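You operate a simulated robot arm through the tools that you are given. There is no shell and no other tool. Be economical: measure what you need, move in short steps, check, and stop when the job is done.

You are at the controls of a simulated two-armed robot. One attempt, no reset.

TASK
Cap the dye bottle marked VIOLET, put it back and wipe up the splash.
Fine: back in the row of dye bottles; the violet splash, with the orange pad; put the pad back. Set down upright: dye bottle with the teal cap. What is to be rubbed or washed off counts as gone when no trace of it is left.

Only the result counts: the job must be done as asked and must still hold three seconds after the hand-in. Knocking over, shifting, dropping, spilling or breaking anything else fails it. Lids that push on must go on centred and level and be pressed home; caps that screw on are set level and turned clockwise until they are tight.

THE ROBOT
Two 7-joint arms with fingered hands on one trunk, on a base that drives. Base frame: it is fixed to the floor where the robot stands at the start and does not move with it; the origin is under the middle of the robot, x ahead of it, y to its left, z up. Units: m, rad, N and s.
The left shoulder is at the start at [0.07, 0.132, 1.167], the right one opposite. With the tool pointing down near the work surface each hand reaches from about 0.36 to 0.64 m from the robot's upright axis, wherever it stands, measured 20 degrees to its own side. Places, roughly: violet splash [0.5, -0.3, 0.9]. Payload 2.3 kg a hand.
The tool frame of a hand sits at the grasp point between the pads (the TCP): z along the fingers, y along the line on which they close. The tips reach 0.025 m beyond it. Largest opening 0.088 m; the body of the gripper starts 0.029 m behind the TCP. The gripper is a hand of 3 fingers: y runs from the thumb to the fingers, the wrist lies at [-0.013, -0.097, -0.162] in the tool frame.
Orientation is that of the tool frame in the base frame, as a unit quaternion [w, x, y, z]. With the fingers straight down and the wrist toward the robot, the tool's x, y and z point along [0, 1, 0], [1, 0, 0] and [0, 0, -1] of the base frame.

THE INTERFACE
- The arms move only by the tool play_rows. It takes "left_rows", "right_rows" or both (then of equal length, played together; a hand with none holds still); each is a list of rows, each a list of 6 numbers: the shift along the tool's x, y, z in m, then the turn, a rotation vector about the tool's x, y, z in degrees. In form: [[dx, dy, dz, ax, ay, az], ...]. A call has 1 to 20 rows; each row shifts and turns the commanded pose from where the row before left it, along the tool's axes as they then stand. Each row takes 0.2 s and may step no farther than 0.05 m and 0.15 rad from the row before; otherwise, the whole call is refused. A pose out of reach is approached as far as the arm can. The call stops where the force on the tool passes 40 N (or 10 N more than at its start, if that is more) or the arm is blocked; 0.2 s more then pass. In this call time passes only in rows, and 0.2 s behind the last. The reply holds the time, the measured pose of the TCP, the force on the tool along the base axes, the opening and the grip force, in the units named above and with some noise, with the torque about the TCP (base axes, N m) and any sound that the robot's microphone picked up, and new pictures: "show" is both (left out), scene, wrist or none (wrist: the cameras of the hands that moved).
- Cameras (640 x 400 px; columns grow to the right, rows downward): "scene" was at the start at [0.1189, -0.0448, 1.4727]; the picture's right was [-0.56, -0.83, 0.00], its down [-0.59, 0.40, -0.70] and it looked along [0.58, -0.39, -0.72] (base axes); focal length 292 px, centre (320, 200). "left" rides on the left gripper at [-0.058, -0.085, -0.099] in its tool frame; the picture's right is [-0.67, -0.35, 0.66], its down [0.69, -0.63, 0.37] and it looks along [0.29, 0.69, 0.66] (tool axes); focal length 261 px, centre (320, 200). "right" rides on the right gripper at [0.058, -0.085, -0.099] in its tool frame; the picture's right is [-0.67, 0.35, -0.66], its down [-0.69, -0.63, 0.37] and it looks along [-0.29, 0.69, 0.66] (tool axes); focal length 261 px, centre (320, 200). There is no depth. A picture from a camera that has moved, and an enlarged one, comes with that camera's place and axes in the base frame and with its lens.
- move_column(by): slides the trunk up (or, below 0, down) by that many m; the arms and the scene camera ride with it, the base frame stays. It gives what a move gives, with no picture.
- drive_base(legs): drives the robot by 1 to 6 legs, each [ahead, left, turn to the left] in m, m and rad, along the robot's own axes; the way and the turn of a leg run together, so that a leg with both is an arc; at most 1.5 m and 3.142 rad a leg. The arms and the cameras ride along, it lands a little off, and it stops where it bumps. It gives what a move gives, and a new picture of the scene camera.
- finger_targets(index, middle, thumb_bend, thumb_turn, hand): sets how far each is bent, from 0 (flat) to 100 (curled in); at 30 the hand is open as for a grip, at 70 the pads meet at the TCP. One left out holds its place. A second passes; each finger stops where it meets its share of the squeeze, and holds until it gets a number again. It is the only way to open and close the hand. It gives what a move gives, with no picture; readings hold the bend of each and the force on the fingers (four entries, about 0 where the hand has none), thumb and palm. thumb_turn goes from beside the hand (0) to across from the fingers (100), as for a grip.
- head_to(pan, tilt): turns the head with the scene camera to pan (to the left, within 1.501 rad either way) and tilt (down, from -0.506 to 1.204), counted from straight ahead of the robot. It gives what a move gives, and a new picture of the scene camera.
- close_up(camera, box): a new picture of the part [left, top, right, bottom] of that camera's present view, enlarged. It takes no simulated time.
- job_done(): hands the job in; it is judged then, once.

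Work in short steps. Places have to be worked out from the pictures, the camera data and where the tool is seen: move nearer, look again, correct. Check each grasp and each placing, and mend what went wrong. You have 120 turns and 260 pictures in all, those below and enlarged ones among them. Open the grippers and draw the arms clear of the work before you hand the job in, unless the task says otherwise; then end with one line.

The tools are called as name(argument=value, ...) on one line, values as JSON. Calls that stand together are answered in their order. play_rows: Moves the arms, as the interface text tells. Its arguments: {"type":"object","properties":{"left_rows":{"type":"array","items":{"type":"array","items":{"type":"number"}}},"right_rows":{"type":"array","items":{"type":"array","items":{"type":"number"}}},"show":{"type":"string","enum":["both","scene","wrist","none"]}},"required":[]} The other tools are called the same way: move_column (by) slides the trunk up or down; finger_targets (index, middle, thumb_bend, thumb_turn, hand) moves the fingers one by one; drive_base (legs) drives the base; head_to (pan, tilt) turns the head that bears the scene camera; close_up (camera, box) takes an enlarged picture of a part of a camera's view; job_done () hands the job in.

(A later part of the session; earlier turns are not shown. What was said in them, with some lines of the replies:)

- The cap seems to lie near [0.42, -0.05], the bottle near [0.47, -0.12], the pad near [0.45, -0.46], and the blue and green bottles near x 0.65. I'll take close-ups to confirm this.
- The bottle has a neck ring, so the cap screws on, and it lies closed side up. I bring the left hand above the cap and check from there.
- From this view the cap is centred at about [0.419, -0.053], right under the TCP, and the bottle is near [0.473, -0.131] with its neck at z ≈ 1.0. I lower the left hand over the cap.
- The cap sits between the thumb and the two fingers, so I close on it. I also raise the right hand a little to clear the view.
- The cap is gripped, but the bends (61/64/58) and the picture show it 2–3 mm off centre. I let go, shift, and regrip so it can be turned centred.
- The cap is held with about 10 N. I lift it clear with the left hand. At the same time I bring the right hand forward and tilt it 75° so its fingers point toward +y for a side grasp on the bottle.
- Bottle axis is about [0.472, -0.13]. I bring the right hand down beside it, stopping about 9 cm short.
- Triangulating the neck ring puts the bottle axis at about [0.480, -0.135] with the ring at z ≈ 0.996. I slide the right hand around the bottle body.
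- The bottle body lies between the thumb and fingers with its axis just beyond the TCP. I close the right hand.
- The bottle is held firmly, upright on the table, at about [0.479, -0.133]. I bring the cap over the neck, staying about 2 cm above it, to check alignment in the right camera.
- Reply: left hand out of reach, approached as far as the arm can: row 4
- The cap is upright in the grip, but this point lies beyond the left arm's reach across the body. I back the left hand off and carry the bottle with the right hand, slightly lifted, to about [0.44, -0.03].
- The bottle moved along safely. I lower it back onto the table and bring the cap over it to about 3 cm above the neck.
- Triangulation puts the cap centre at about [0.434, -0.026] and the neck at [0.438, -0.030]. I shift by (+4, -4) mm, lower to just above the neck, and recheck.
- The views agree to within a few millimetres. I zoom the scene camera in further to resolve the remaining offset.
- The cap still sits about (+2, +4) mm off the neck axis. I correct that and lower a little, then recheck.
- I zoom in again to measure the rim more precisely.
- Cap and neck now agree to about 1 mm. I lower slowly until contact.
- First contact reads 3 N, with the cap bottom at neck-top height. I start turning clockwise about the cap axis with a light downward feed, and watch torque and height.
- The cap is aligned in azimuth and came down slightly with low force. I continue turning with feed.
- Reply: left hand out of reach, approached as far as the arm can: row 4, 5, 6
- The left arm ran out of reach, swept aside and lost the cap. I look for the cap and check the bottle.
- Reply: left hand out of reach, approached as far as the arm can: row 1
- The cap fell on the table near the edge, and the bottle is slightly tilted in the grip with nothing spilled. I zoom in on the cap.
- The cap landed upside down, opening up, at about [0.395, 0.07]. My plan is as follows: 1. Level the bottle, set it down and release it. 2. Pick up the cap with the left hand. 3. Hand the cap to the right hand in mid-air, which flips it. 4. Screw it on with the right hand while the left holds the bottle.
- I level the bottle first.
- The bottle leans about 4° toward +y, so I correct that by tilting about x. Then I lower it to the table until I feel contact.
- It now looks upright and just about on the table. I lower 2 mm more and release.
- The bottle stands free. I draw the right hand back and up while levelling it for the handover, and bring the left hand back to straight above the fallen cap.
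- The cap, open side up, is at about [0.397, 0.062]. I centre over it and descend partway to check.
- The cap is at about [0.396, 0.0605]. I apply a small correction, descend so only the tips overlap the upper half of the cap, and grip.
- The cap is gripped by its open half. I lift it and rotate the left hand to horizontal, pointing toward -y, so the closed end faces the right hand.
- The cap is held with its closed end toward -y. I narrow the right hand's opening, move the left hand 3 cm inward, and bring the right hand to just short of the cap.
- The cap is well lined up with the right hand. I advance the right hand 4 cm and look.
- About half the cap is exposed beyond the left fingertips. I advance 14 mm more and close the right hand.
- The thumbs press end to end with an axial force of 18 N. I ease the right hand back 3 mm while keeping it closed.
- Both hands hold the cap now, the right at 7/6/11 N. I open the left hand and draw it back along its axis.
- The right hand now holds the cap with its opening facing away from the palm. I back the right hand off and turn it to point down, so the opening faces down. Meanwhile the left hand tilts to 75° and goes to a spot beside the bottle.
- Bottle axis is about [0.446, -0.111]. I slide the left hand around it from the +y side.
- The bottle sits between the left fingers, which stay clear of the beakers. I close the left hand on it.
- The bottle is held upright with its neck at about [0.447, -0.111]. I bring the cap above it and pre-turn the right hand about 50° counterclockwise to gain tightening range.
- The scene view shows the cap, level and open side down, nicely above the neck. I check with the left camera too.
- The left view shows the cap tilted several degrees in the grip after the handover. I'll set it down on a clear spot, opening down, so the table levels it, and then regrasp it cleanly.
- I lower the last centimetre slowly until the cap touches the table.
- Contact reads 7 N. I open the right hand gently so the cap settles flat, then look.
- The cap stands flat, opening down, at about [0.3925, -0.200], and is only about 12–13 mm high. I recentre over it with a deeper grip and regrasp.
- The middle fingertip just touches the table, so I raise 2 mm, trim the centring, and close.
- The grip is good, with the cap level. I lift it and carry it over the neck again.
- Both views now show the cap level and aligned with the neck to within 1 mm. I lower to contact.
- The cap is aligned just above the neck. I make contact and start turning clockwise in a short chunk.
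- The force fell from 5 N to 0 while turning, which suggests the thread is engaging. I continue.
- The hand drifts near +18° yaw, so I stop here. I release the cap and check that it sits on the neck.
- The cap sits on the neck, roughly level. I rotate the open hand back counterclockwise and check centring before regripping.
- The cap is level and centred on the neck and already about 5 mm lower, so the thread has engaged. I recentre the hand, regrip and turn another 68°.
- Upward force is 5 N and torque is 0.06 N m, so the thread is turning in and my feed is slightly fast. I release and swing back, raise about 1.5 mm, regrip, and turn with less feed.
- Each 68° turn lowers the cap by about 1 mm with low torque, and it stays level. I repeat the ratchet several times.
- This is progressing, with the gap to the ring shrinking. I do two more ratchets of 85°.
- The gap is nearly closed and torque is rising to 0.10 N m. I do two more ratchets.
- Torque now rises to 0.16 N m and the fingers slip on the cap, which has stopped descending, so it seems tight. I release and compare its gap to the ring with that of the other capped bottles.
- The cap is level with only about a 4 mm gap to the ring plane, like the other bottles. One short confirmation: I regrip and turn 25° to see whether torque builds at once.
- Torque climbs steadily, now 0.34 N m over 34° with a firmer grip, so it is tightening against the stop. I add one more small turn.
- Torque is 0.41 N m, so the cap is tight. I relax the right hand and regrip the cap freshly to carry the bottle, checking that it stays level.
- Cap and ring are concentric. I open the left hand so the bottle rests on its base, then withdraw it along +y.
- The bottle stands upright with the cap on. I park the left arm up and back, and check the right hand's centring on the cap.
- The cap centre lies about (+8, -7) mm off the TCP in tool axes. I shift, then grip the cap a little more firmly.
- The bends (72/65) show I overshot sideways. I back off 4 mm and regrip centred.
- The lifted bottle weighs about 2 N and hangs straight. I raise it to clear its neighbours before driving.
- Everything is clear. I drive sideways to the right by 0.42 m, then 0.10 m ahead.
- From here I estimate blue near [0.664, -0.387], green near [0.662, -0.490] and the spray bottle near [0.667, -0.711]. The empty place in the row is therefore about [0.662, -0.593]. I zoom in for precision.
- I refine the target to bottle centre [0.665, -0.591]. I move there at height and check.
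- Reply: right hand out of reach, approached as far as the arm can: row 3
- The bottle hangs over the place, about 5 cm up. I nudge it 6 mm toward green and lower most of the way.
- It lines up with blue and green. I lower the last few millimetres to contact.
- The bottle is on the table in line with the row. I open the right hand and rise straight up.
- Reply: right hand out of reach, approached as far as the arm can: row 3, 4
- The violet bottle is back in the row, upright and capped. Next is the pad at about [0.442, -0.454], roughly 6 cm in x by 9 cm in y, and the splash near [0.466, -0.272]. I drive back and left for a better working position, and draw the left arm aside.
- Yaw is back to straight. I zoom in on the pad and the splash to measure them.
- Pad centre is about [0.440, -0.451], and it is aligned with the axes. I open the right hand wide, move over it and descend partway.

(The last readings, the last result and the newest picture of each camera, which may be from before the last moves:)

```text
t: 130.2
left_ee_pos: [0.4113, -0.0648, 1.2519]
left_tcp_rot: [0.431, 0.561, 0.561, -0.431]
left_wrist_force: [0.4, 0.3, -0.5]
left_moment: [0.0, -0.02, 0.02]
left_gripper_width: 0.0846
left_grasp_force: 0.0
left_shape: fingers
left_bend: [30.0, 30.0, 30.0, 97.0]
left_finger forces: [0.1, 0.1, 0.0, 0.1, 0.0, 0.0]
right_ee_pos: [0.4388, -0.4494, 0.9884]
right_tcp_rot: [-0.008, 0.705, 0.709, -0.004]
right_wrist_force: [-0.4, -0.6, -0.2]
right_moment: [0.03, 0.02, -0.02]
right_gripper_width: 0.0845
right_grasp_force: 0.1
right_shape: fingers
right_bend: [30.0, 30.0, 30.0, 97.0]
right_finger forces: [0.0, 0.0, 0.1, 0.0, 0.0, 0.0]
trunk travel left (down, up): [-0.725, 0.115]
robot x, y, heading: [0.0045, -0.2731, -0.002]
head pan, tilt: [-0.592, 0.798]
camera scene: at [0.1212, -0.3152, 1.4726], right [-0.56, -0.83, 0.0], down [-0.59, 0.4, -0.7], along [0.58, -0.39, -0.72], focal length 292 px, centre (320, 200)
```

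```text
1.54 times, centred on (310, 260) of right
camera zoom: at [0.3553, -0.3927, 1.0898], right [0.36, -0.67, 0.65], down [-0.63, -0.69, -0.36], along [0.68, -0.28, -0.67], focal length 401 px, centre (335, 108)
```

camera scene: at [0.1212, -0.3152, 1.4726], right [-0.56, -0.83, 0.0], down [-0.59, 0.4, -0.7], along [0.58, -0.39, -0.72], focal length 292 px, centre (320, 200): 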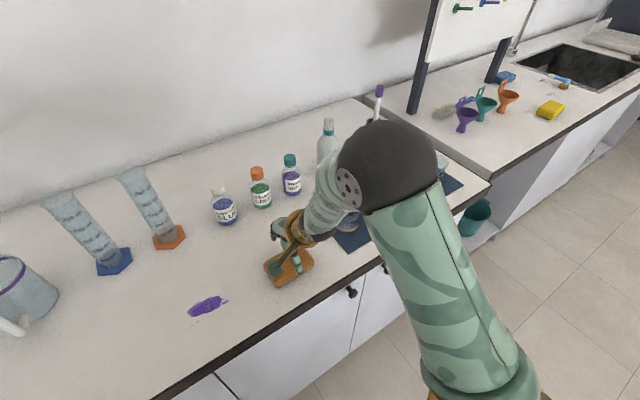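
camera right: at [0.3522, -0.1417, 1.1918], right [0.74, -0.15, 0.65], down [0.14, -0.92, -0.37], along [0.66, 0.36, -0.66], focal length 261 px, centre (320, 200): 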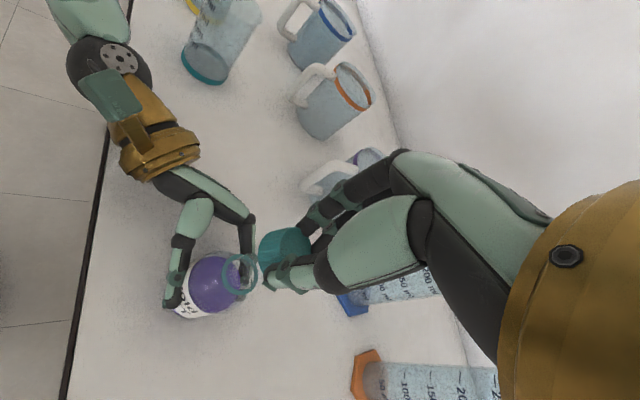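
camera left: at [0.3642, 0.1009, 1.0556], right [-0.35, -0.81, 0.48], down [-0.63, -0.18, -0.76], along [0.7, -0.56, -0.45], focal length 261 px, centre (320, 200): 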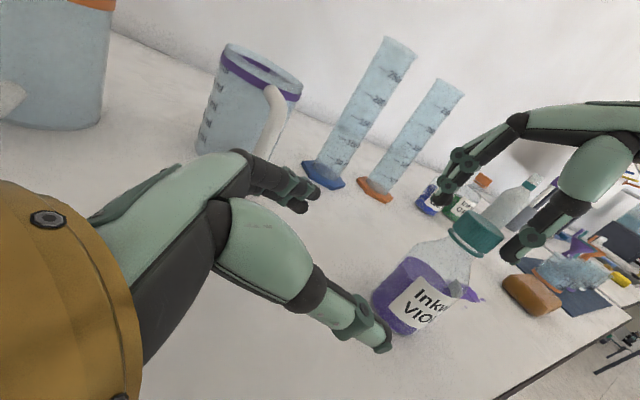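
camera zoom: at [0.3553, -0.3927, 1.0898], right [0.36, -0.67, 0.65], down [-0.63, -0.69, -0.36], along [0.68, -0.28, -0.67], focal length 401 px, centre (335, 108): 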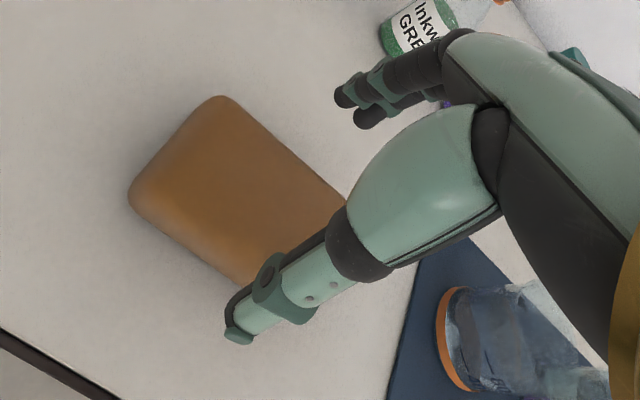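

The pad is about 65 mm wide between the fingers. I shift 4 mm outward and descend to grip.

play_rows(right_rows=[[-0.003, 0.004, 0.015, 0, 0, 0], [0, 0, 0.02, 0, 0, 0], [0, 0, 0.014, 0, 0, 0]], show="none")

close_up(camera="right", box=[160, 130, 460, 390])

finger_targets(hand="right", index=70, middle=70, thumb_bend=70)

close_up(camera="right", box=[160, 130, 460, 390])

```text
t: 131.0
left_ee_pos: [0.4096, -0.0654, 1.2522]
left_tcp_rot: [0.431, 0.561, 0.561, -0.43]
left_wrist_force: [-0.2, -0.7, -0.8]
left_moment: [-0.03, 0.0, 0.0]
left_gripper_width: 0.0845
left_grasp_force: 0.1
left_shape: fingers
left_bend: [30.0, 30.0, 30.0, 97.0]
left_finger forces: [0.1, 0.1, 0.0, 0.1, 0.1, 0.0]
right_ee_pos: [0.4401, -0.4529, 0.9421]
right_tcp_rot: [-0.007, 0.704, 0.71, -0.004]
right_wrist_force: [-0.2, -0.3, 0.4]
right_moment: [-0.01, 0.02, 0.0]
right_gripper_width: 0.0845
right_grasp_force: 0.1
right_shape: fingers
right_bend: [30.0, 30.0, 30.0, 97.0]
right_finger forces: [0.0, 0.0, 0.0, 0.0, 0.0, 0.1]
trunk travel left (down, up): [-0.725, 0.115]
robot x, y, heading: [-0.0013, -0.2711, 0.001]
head pan, tilt: [-0.592, 0.798]
```

```text
1.54 times, centred on (310, 260) of right
camera zoom: at [0.357, -0.3956, 1.0434], right [0.36, -0.67, 0.65], down [-0.63, -0.69, -0.36], along [0.69, -0.28, -0.67], focal length 401 px, centre (335, 108)
```

zoom: 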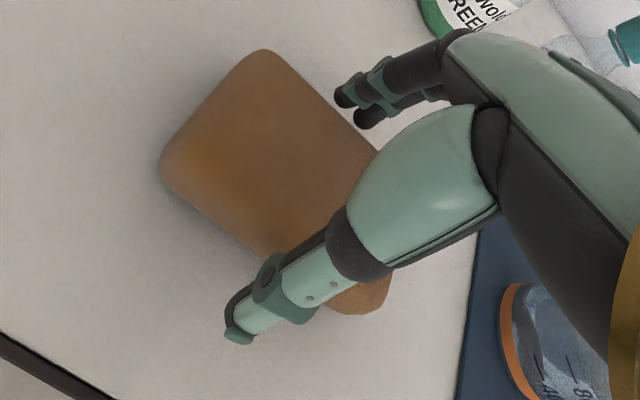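

```text
t: 132.0
left_ee_pos: [0.4118, -0.0649, 1.2516]
left_tcp_rot: [0.43, 0.561, 0.561, -0.43]
left_wrist_force: [-0.1, 0.1, 0.4]
left_moment: [-0.01, 0.02, -0.01]
left_gripper_width: 0.0849
left_grasp_force: 0.1
left_shape: fingers
left_bend: [30.0, 30.0, 30.0, 97.0]
left_finger forces: [0.0, 0.0, 0.1, 0.0, 0.0, 0.1]
right_ee_pos: [0.4409, -0.4521, 0.9424]
right_tcp_rot: [-0.007, 0.706, 0.708, -0.004]
right_wrist_force: [2.6, -0.7, 5.0]
right_moment: [-0.07, -0.24, 0.01]
right_gripper_width: 0.059
right_grasp_force: 21.3
right_shape: fingers
right_bend: [53.0, 56.0, 38.0, 95.0]
right_finger forces: [11.1, 11.5, 0.0, 0.0, 20.0, 0.0]
trunk travel left (down, up): [-0.725, 0.115]
robot x, y, heading: [-0.0006, -0.2707, -0.001]
head pan, tilt: [-0.592, 0.798]
```

```text
1.54 times, centred on (310, 260) of right
camera zoom: at [0.3574, -0.3951, 1.0439], right [0.36, -0.67, 0.65], down [-0.63, -0.69, -0.36], along [0.69, -0.28, -0.67], focal length 401 px, centre (335, 108)
```

zoom: 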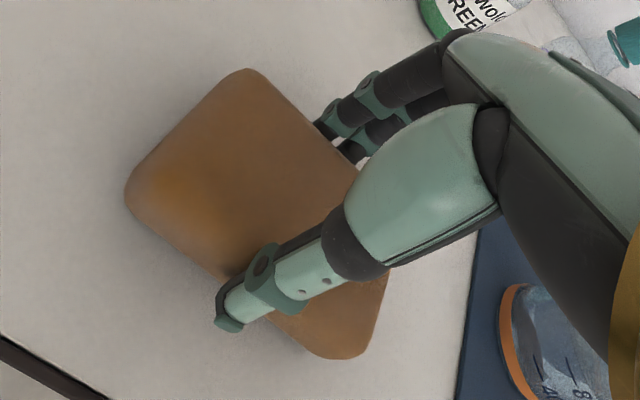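

The pad is held at 20 N and was pulled about 13 mm toward the robot by the grip. I lift it and carry it over the splash, which spans about x 0.435–0.485 and y -0.32 to -0.23.

play_rows(right_rows=[[0, 0, -0.015, 0, 0, 0], [0, 0, -0.02, 0, 0, 0], [0.045, 0.008, 0, 0, 0, 0], [0.045, 0.008, 0, 0, 0, 0], [0.045, 0.008, 0, 0, 0, 0], [0.045, 0.008, 0, 0, 0, 0], [0, 0, 0.015, 0, 0, 0], [0, 0, 0.012, 0, 0, 0]], show="scene")

close_up(camera="right", box=[160, 130, 460, 390])

close_up(camera="scene", box=[160, 230, 300, 330])

```text
t: 133.8
left_ee_pos: [0.4116, -0.0665, 1.2524]
left_tcp_rot: [0.43, 0.561, 0.561, -0.431]
left_wrist_force: [0.5, 0.1, -0.1]
left_moment: [-0.02, 0.01, 0.02]
left_gripper_width: 0.0844
left_grasp_force: 0.1
left_shape: fingers
left_bend: [30.0, 30.0, 30.0, 97.0]
left_finger forces: [0.0, 0.0, 0.0, 0.1, 0.0, 0.0]
right_ee_pos: [0.4654, -0.3323, 0.952]
right_tcp_rot: [-0.007, 0.704, 0.71, -0.005]
right_wrist_force: [-0.8, 0.1, -0.2]
right_moment: [0.03, 0.02, 0.03]
right_gripper_width: 0.0589
right_grasp_force: 20.7
right_shape: fingers
right_bend: [53.0, 57.0, 37.0, 95.0]
right_finger forces: [10.3, 10.1, 0.0, 0.1, 20.5, 0.1]
right hand out of reach, approached as far as the arm can: row 5, 6
trunk travel left (down, up): [-0.725, 0.115]
robot x, y, heading: [0.0047, -0.2717, 0.003]
head pan, tilt: [-0.592, 0.798]
camera scene: at [0.121, -0.3153, 1.4726], right [-0.56, -0.83, 0.0], down [-0.59, 0.4, -0.7], along [0.58, -0.39, -0.72], focal length 292 px, centre (320, 200)
```

scene: 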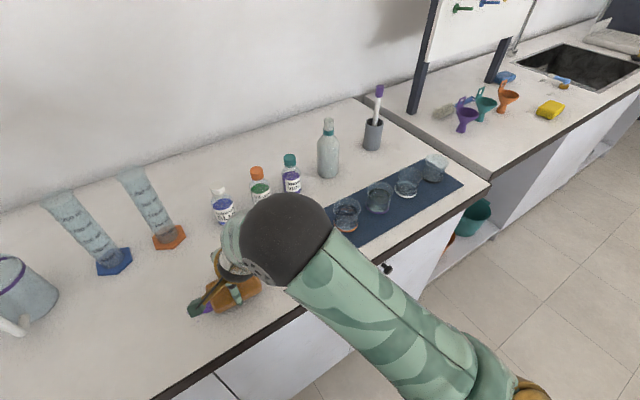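

```text
1.54 times, centred on (310, 260) of right
camera zoom: at [0.3819, -0.2753, 1.0536], right [0.36, -0.67, 0.65], down [-0.63, -0.69, -0.36], along [0.69, -0.28, -0.67], focal length 401 px, centre (335, 108)
```

zoom: 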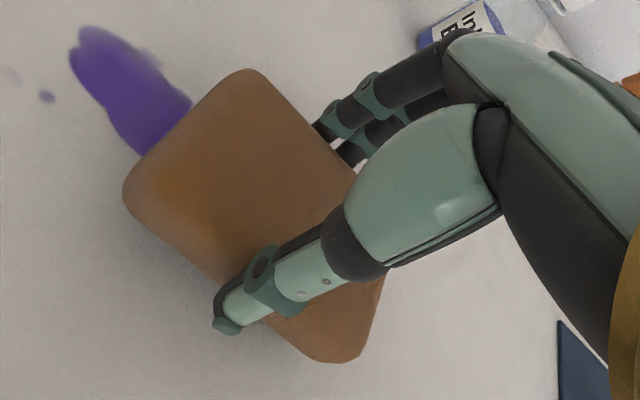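

```text
4.00 times, centred on (230, 280) of scene
camera zoom: at [0.121, -0.3153, 1.4726], right [-0.56, -0.83, 0.0], down [-0.59, 0.4, -0.7], along [0.58, -0.39, -0.72], focal length 1170 px, centre (680, -120)
```

zoom: 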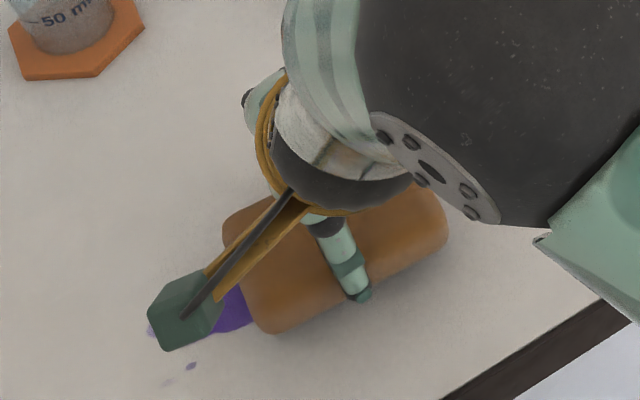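

The right arm is at its cross-body limit. I raise the pad slightly and drive the base 0.13 m to the left.

play_rows(right_rows=[[-0.02, 0, -0.02, 0, 0, 0], [-0.03, 0, -0.01, 0, 0, 0]], show="none")

drive_base(legs=[[0, 0.13, 0]])

close_up(camera="right", box=[120, 80, 520, 400])

```text
t: 134.4
left_ee_pos: [0.4101, -0.0675, 1.2513]
left_tcp_rot: [0.43, 0.562, 0.561, -0.43]
left_wrist_force: [-0.6, -0.2, -0.2]
left_moment: [-0.03, -0.03, 0.05]
left_gripper_width: 0.0847
left_grasp_force: 0.1
left_shape: fingers
left_bend: [30.0, 30.0, 30.0, 97.0]
left_finger forces: [0.1, 0.0, 0.0, 0.0, 0.0, 0.1]
right_ee_pos: [0.4653, -0.3841, 0.9828]
right_tcp_rot: [-0.007, 0.705, 0.709, -0.003]
right_wrist_force: [0.6, 0.3, 0.7]
right_moment: [0.03, -0.01, 0.0]
right_gripper_width: 0.0589
right_grasp_force: 20.4
right_shape: fingers
right_bend: [53.0, 57.0, 37.0, 95.0]
right_finger forces: [10.3, 10.1, 0.0, 0.0, 20.4, 0.0]
trunk travel left (down, up): [-0.725, 0.115]
robot x, y, heading: [0.0013, -0.2716, -0.001]
head pan, tilt: [-0.592, 0.798]
```

```text
t: 135.7
left_ee_pos: [0.4124, 0.0644, 1.2524]
left_tcp_rot: [0.43, 0.562, 0.561, -0.43]
left_wrist_force: [0.2, 0.1, 0.8]
left_moment: [-0.03, -0.01, -0.04]
left_gripper_width: 0.0845
left_grasp_force: 0.1
left_shape: fingers
left_bend: [30.0, 30.0, 30.0, 97.0]
left_finger forces: [0.0, 0.0, 0.0, 0.1, 0.1, 0.1]
right_ee_pos: [0.4662, -0.253, 0.9825]
right_tcp_rot: [-0.008, 0.706, 0.708, -0.004]
right_wrist_force: [0.0, 0.4, -0.1]
right_moment: [0.02, -0.04, 0.02]
right_gripper_width: 0.0586
right_grasp_force: 20.6
right_shape: fingers
right_bend: [53.0, 57.0, 37.0, 95.0]
right_finger forces: [10.3, 10.1, 0.0, 0.0, 20.6, 0.0]
trunk travel left (down, up): [-0.725, 0.115]
robot x, y, heading: [-0.0001, -0.1404, 0.0]
head pan, tilt: [-0.592, 0.798]
camera scene: at [0.1206, -0.1862, 1.4726], right [-0.56, -0.83, 0.0], down [-0.59, 0.4, -0.7], along [0.58, -0.39, -0.72], focal length 292 px, centre (320, 200)
```

scene: 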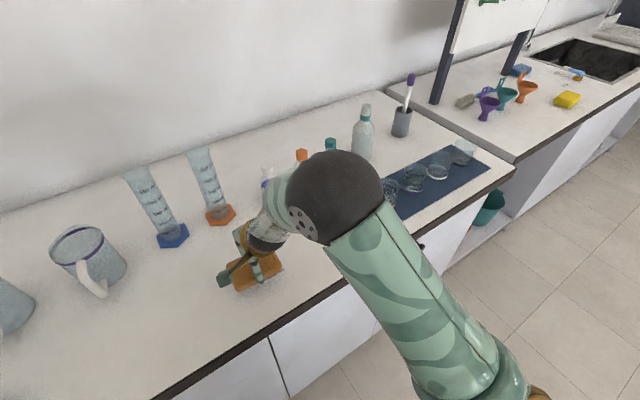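

```text
1.25 times, centred on (320, 240) of right
camera zoom: at [0.3826, -0.1963, 1.0848], right [0.36, -0.67, 0.65], down [-0.63, -0.69, -0.36], along [0.68, -0.28, -0.67], focal length 326 px, centre (320, 150)
```

zoom: 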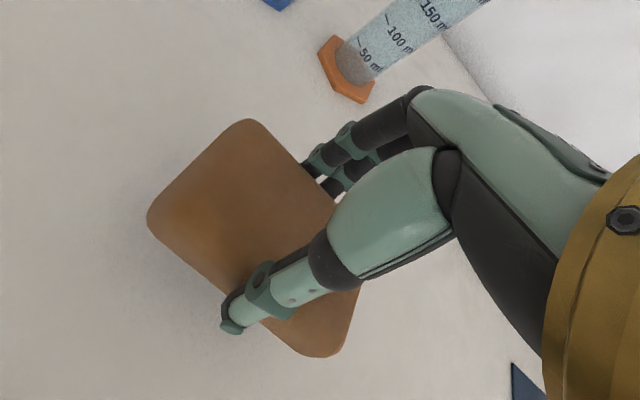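

Now well within reach. I centre the pad on the splash and lower to light contact.

play_rows(right_rows=[[-0.019, 0.006, 0.015, 0, 0, 0], [0, 0, 0.015, 0, 0, 0], [0, 0, 0.008, 0, 0, 0], [0, 0, 0.003, 0, 0, 0]], show="none")

```text
t: 136.7
left_ee_pos: [0.4092, 0.0653, 1.2517]
left_tcp_rot: [0.43, 0.561, 0.561, -0.431]
left_wrist_force: [1.8, 0.1, -0.3]
left_moment: [0.01, 0.0, -0.01]
left_gripper_width: 0.0844
left_grasp_force: 0.0
left_shape: fingers
left_bend: [30.0, 30.0, 30.0, 97.0]
left_finger forces: [0.0, 0.0, 0.0, 0.0, 0.0, 0.1]
right_ee_pos: [0.4699, -0.2685, 0.9422]
right_tcp_rot: [-0.008, 0.706, 0.708, -0.004]
right_wrist_force: [0.9, 1.8, 2.7]
right_moment: [0.02, -0.11, 0.02]
right_gripper_width: 0.0587
right_grasp_force: 20.4
right_shape: fingers
right_bend: [54.0, 57.0, 37.0, 95.0]
right_finger forces: [10.5, 10.4, 0.1, 0.0, 20.2, 0.0]
trunk travel left (down, up): [-0.725, 0.115]
robot x, y, heading: [0.0, -0.142, -0.002]
head pan, tilt: [-0.592, 0.798]
```

Contact is 2.7 N. I press slightly more and rub back and forth over the whole splash area.

play_rows(right_rows=[[0, 0, 0.002, 0, 0, 0], [0.03, 0, 0, 0, 0, 0], [-0.03, 0, 0, 0, 0, 0], [-0.03, 0, 0, 0, 0, 0], [0.03, 0, 0, 0, 0, 0], [0, 0.02, 0, 0, 0, 0], [0.03, 0, 0, 0, 0, 0], [-0.03, 0, 0, 0, 0, 0], [-0.03, 0, 0, 0, 0, 0], [0.03, 0, 0, 0, 0, 0], [0, -0.02, 0, 0, 0, 0], [0, -0.02, 0, 0, 0, 0], [0.03, 0, 0, 0, 0, 0], [-0.03, 0, 0, 0, 0, 0], [-0.03, 0, 0, 0, 0, 0], [0.03, 0, 0, 0, 0, 0], [0, 0.02, 0, 0, 0, 0]], show="none")

play_rows(right_rows=[[0, 0, -0.02, 0, 0, 0], [0, 0, -0.035, 0, 0, 0], [-0.04, 0, -0.02, 0, 0, 0], [-0.045, 0, 0, 0, 0, 0], [-0.045, 0, 0, 0, 0, 0]], show="scene")

close_up(camera="scene", box=[190, 210, 350, 330])

```text
t: 140.3
left_ee_pos: [0.41, 0.0675, 1.2523]
left_tcp_rot: [0.431, 0.561, 0.559, -0.431]
left_wrist_force: [1.2, 0.4, 0.5]
left_moment: [-0.01, 0.01, 0.0]
left_gripper_width: 0.0845
left_grasp_force: 0.0
left_shape: fingers
left_bend: [30.0, 30.0, 30.0, 97.0]
left_finger forces: [0.0, 0.1, 0.0, 0.0, 0.0, 0.0]
right_ee_pos: [0.4712, -0.268, 0.9405]
right_tcp_rot: [-0.007, 0.706, 0.708, -0.006]
right_wrist_force: [-3.8, -1.3, 7.6]
right_moment: [-0.06, 0.14, 0.0]
right_gripper_width: 0.0596
right_grasp_force: 20.2
right_shape: fingers
right_bend: [56.0, 59.0, 34.0, 95.0]
right_finger forces: [8.9, 8.7, 0.0, 0.0, 23.0, 0.0]
trunk travel left (down, up): [-0.725, 0.115]
robot x, y, heading: [0.0036, -0.1397, 0.003]
head pan, tilt: [-0.592, 0.798]
```

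```text
t: 141.5
left_ee_pos: [0.4104, 0.065, 1.2513]
left_tcp_rot: [0.429, 0.561, 0.561, -0.431]
left_wrist_force: [-0.5, -0.5, 0.3]
left_moment: [0.03, 0.0, 0.03]
left_gripper_width: 0.0844
left_grasp_force: 0.1
left_shape: fingers
left_bend: [30.0, 30.0, 30.0, 97.0]
left_finger forces: [0.1, 0.1, 0.1, 0.1, 0.1, 0.1]
right_ee_pos: [0.4731, -0.4001, 1.0134]
right_tcp_rot: [-0.008, 0.706, 0.709, -0.004]
right_wrist_force: [-0.2, -0.4, 0.1]
right_moment: [0.05, -0.04, 0.03]
right_gripper_width: 0.0592
right_grasp_force: 18.8
right_shape: fingers
right_bend: [56.0, 59.0, 35.0, 95.0]
right_finger forces: [9.9, 9.0, 0.1, 0.1, 18.7, 0.0]
trunk travel left (down, up): [-0.725, 0.115]
robot x, y, heading: [0.0015, -0.1386, -0.005]
head pan, tilt: [-0.592, 0.798]
camera scene: at [0.12, -0.1846, 1.4727], right [-0.56, -0.83, 0.0], down [-0.59, 0.4, -0.7], along [0.58, -0.39, -0.72], focal length 292 px, centre (320, 200)
```

scene: 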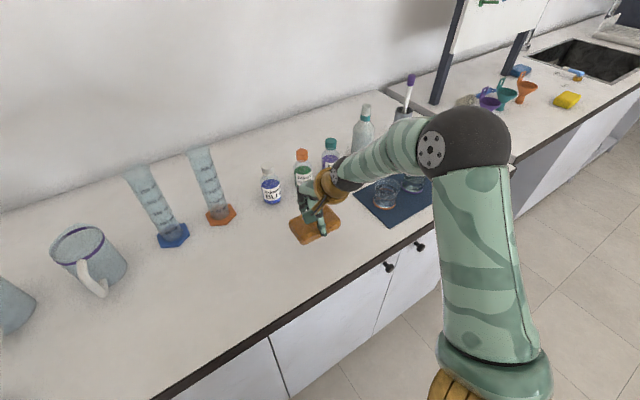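

```text
3.33 times, centred on (270, 270) of scene
camera zoom: at [0.12, -0.1846, 1.4727], right [-0.56, -0.83, 0.0], down [-0.59, 0.4, -0.7], along [0.58, -0.39, -0.72], focal length 975 px, centre (487, -33)
```

zoom: 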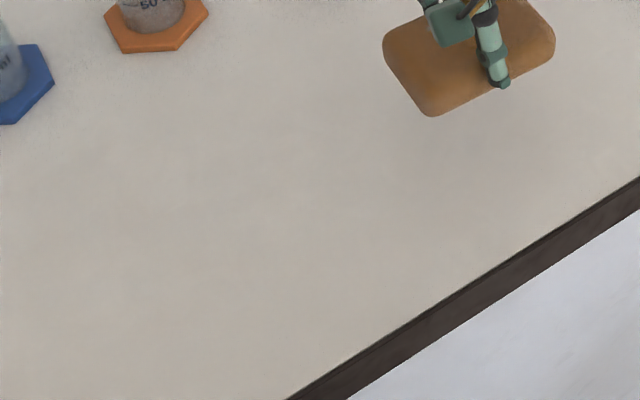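

The splash looks gone. I zoom in to check for faint traces or droplets.

close_up(camera="scene", box=[225, 240, 305, 305])

close_up(camera="right", box=[0, 0, 320, 260])

```text
6.15 times, centred on (265, 272) of scene
camera zoom: at [0.12, -0.1846, 1.4727], right [-0.56, -0.83, 0.0], down [-0.59, 0.4, -0.7], along [0.58, -0.39, -0.72], focal length 1800 px, centre (658, -246)
```

zoom: 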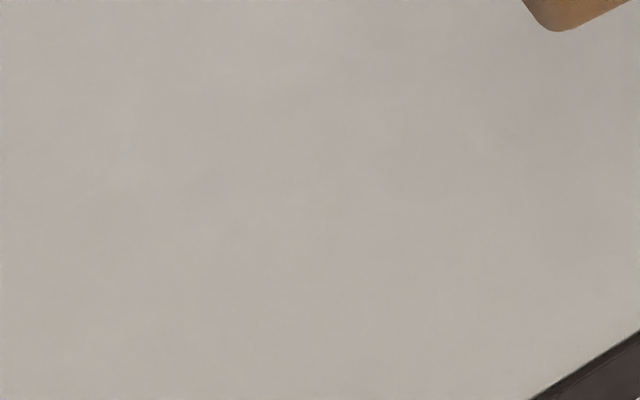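

```text
1.54 times, centred on (160, 130) of right
camera zoom: at [0.3898, -0.3436, 1.1161], right [0.36, -0.67, 0.65], down [-0.63, -0.69, -0.36], along [0.68, -0.28, -0.67], focal length 401 px, centre (566, 308)
```

zoom: 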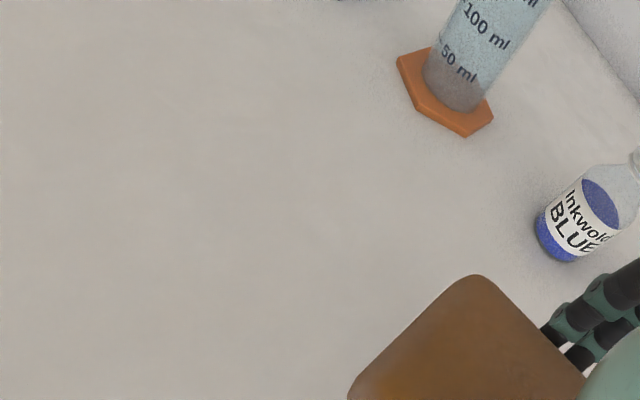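

The table is clean. I take the pad back to its original place near [0.443, -0.452] and lower it.

play_rows(right_rows=[[-0.027, -0.008, 0, 0, 0, 0], [-0.026, -0.0085, 0, 0, 0, 0], [0, 0, 0.03, 0, 0, 0], [0, 0, 0.025, 0, 0, 0], [0, 0, 0.012, 0, 0, 0]], show="none")

close_up(camera="scene", box=[270, 150, 400, 250])

```text
t: 142.7
left_ee_pos: [0.4112, 0.0659, 1.2516]
left_tcp_rot: [0.43, 0.562, 0.56, -0.431]
left_wrist_force: [0.5, 0.8, 1.1]
left_moment: [-0.01, -0.03, -0.02]
left_gripper_width: 0.0846
left_grasp_force: 0.1
left_shape: fingers
left_bend: [30.0, 30.0, 30.0, 97.0]
left_finger forces: [0.0, 0.0, 0.1, 0.0, 0.0, 0.1]
right_ee_pos: [0.4537, -0.4542, 0.9448]
right_tcp_rot: [-0.007, 0.707, 0.707, -0.005]
right_wrist_force: [0.2, -1.1, 0.2]
right_moment: [-0.01, -0.04, -0.01]
right_gripper_width: 0.0592
right_grasp_force: 18.8
right_shape: fingers
right_bend: [56.0, 59.0, 35.0, 95.0]
right_finger forces: [10.0, 8.8, 0.1, 0.1, 18.5, 0.0]
trunk travel left (down, up): [-0.725, 0.115]
robot x, y, heading: [-0.0003, -0.1402, 0.001]
head pan, tilt: [-0.592, 0.798]
```

```text
4.00 times, centred on (335, 200) of scene
camera zoom: at [0.1203, -0.1836, 1.4727], right [-0.56, -0.83, 0.0], down [-0.59, 0.4, -0.7], along [0.58, -0.39, -0.72], focal length 1170 px, centre (260, 200)
```

zoom: 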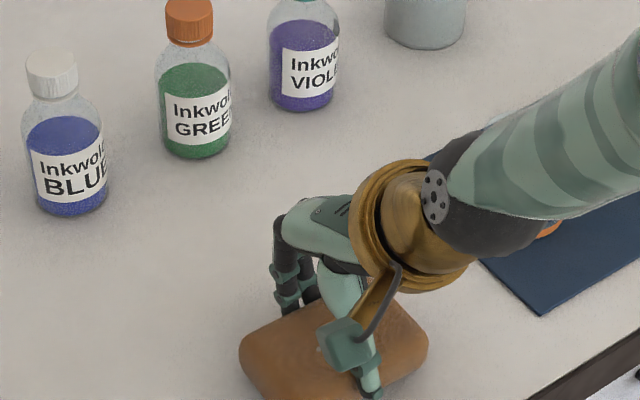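

The pad's outline matches its original place. I lower the last 2 mm and release.

play_rows(right_rows=[[0, 0, 0.0025, 0, 0, 0]], show="none")

finger_targets(hand="right", index=28, middle=28, thumb_bend=28)

close_up(camera="right", box=[160, 130, 460, 390])

```text
t: 143.1
left_ee_pos: [0.4112, 0.0658, 1.2515]
left_tcp_rot: [0.43, 0.561, 0.56, -0.431]
left_wrist_force: [-0.5, 0.7, 0.1]
left_moment: [0.0, -0.02, -0.01]
left_gripper_width: 0.0844
left_grasp_force: 0.0
left_shape: fingers
left_bend: [30.0, 30.0, 30.0, 97.0]
left_finger forces: [0.0, 0.1, 0.1, 0.0, 0.1, 0.1]
right_ee_pos: [0.4551, -0.4534, 0.9429]
right_tcp_rot: [-0.007, 0.706, 0.708, -0.005]
right_wrist_force: [0.4, -0.3, -0.7]
right_moment: [0.0, -0.02, 0.0]
right_gripper_width: 0.0594
right_grasp_force: 18.7
right_shape: fingers
right_bend: [56.0, 59.0, 35.0, 95.0]
right_finger forces: [10.0, 8.8, 0.0, 0.0, 18.6, 0.0]
trunk travel left (down, up): [-0.725, 0.115]
robot x, y, heading: [0.0017, -0.1382, -0.003]
head pan, tilt: [-0.592, 0.798]
```

```text
t: 144.1
left_ee_pos: [0.4115, 0.0654, 1.2514]
left_tcp_rot: [0.43, 0.562, 0.56, -0.432]
left_wrist_force: [-0.6, 0.0, 0.2]
left_moment: [0.03, 0.04, -0.01]
left_gripper_width: 0.0843
left_grasp_force: 0.0
left_shape: fingers
left_bend: [30.0, 30.0, 30.0, 97.0]
left_finger forces: [0.0, 0.0, 0.1, 0.0, 0.1, 0.0]
right_ee_pos: [0.4544, -0.4523, 0.943]
right_tcp_rot: [-0.007, 0.706, 0.708, -0.004]
right_wrist_force: [0.7, -1.1, 0.6]
right_moment: [0.0, -0.01, 0.03]
right_gripper_width: 0.0888
right_grasp_force: 0.0
right_shape: fingers
right_bend: [28.0, 28.0, 28.0, 97.0]
right_finger forces: [0.1, 0.1, 0.0, 0.1, 0.0, 0.0]
trunk travel left (down, up): [-0.725, 0.115]
robot x, y, heading: [0.0018, -0.1358, -0.003]
head pan, tilt: [-0.592, 0.798]
```

```text
1.54 times, centred on (310, 260) of right
camera zoom: at [0.3719, -0.3957, 1.0453], right [0.36, -0.67, 0.65], down [-0.63, -0.69, -0.36], along [0.68, -0.28, -0.67], focal length 401 px, centre (335, 108)
```

zoom: 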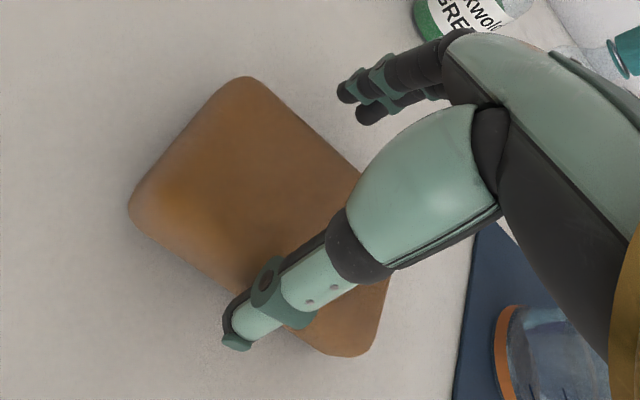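

The pad is released with no finger contact. I rise straight up, pull the right arm away, and review the scene.

play_rows(right_rows=[[0, -0.004, -0.01, 0, 0, 0], [0, 0, -0.03, 0, 0, 0], [0, 0, -0.045, 0, 0, 0], [0, 0, -0.045, 0, 0, 0], [0, 0, -0.045, 0, 0, 0], [0, -0.03, -0.04, 0, 0, 0], [0, -0.04, -0.02, 0, 0, 0], [0, -0.04, 0, 0, 0, 0]], show="scene")

close_up(camera="scene", box=[240, 150, 400, 270])

```text
t: 145.9
left_ee_pos: [0.41, 0.0661, 1.2514]
left_tcp_rot: [0.43, 0.562, 0.561, -0.43]
left_wrist_force: [0.4, -1.0, 0.1]
left_moment: [0.0, -0.01, 0.0]
left_gripper_width: 0.0844
left_grasp_force: 0.0
left_shape: fingers
left_bend: [30.0, 30.0, 30.0, 97.0]
left_finger forces: [0.0, 0.0, 0.1, 0.0, 0.1, 0.1]
right_ee_pos: [0.3429, -0.4526, 1.1828]
right_tcp_rot: [-0.007, 0.706, 0.708, -0.003]
right_wrist_force: [0.3, 0.1, -0.9]
right_moment: [0.02, -0.03, 0.0]
right_gripper_width: 0.0886
right_grasp_force: 0.1
right_shape: fingers
right_bend: [28.0, 28.0, 28.0, 98.0]
right_finger forces: [0.0, 0.1, 0.0, 0.1, 0.1, 0.0]
trunk travel left (down, up): [-0.725, 0.115]
robot x, y, heading: [0.0033, -0.1358, -0.002]
head pan, tilt: [-0.592, 0.798]
camera scene: at [0.1198, -0.1823, 1.4728], right [-0.56, -0.83, 0.0], down [-0.59, 0.4, -0.7], along [0.58, -0.39, -0.72], focal length 292 px, centre (320, 200)
```

scene: 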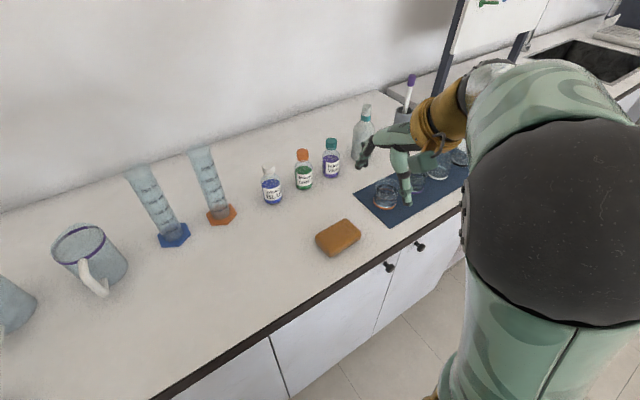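

```text
3.33 times, centred on (320, 210) of scene
camera zoom: at [0.1198, -0.1823, 1.4728], right [-0.56, -0.83, 0.0], down [-0.59, 0.4, -0.7], along [0.58, -0.39, -0.72], focal length 975 px, centre (320, 167)
```

zoom: 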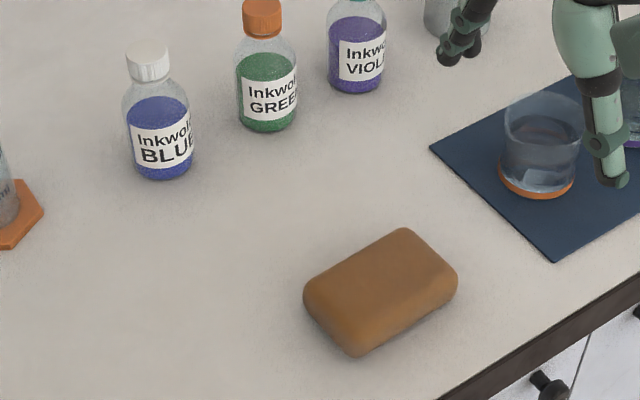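

The pad is back, the three bottles stand in the row, and the surface is clean. One last look at the capped bottle and the wiped area before handing in.

close_up(camera="scene", box=[290, 125, 360, 185])

close_up(camera="scene", box=[210, 220, 320, 310])

```text
6.67 times, centred on (325, 155) of scene
camera zoom: at [0.1198, -0.1823, 1.4728], right [-0.56, -0.83, 0.0], down [-0.59, 0.4, -0.7], along [0.58, -0.39, -0.72], focal length 1949 px, centre (287, 500)
```

zoom: 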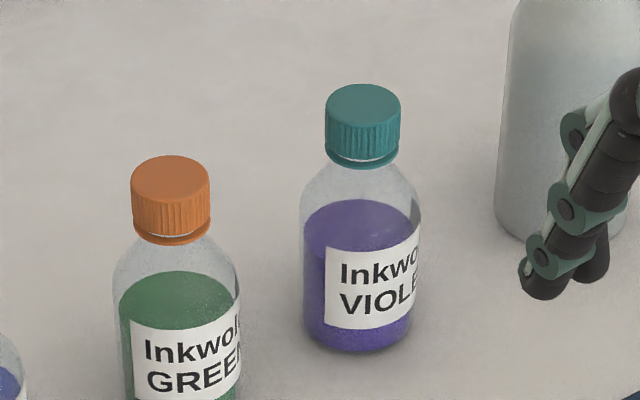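

```text
4.44 times, centred on (265, 265) of scene
camera zoom: at [0.1198, -0.1823, 1.4728], right [-0.56, -0.83, 0.0], down [-0.59, 0.4, -0.7], along [0.58, -0.39, -0.72], focal length 1300 px, centre (564, -89)
```

zoom: 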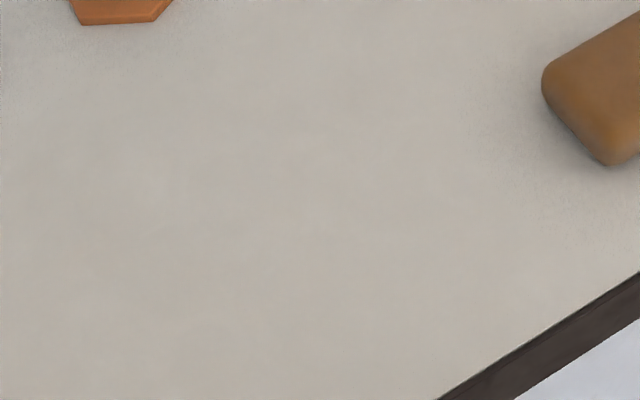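

The violet cap sits the same way as the green bottle's cap, the table is clean, the pad is back, both hands are open and the arms are clear. I hand the job in.

job_done()

```text
The job is handed in.
```

The VIOLET bottle is capped and screwed tight, standing upright in the dye row beside GREEN; the splash is wiped with no trace visible, and the orange pad is back within about a centimetre of its original spot. The cap fell onto the table once while I was screwing it on; I picked it up and nothing spilled.
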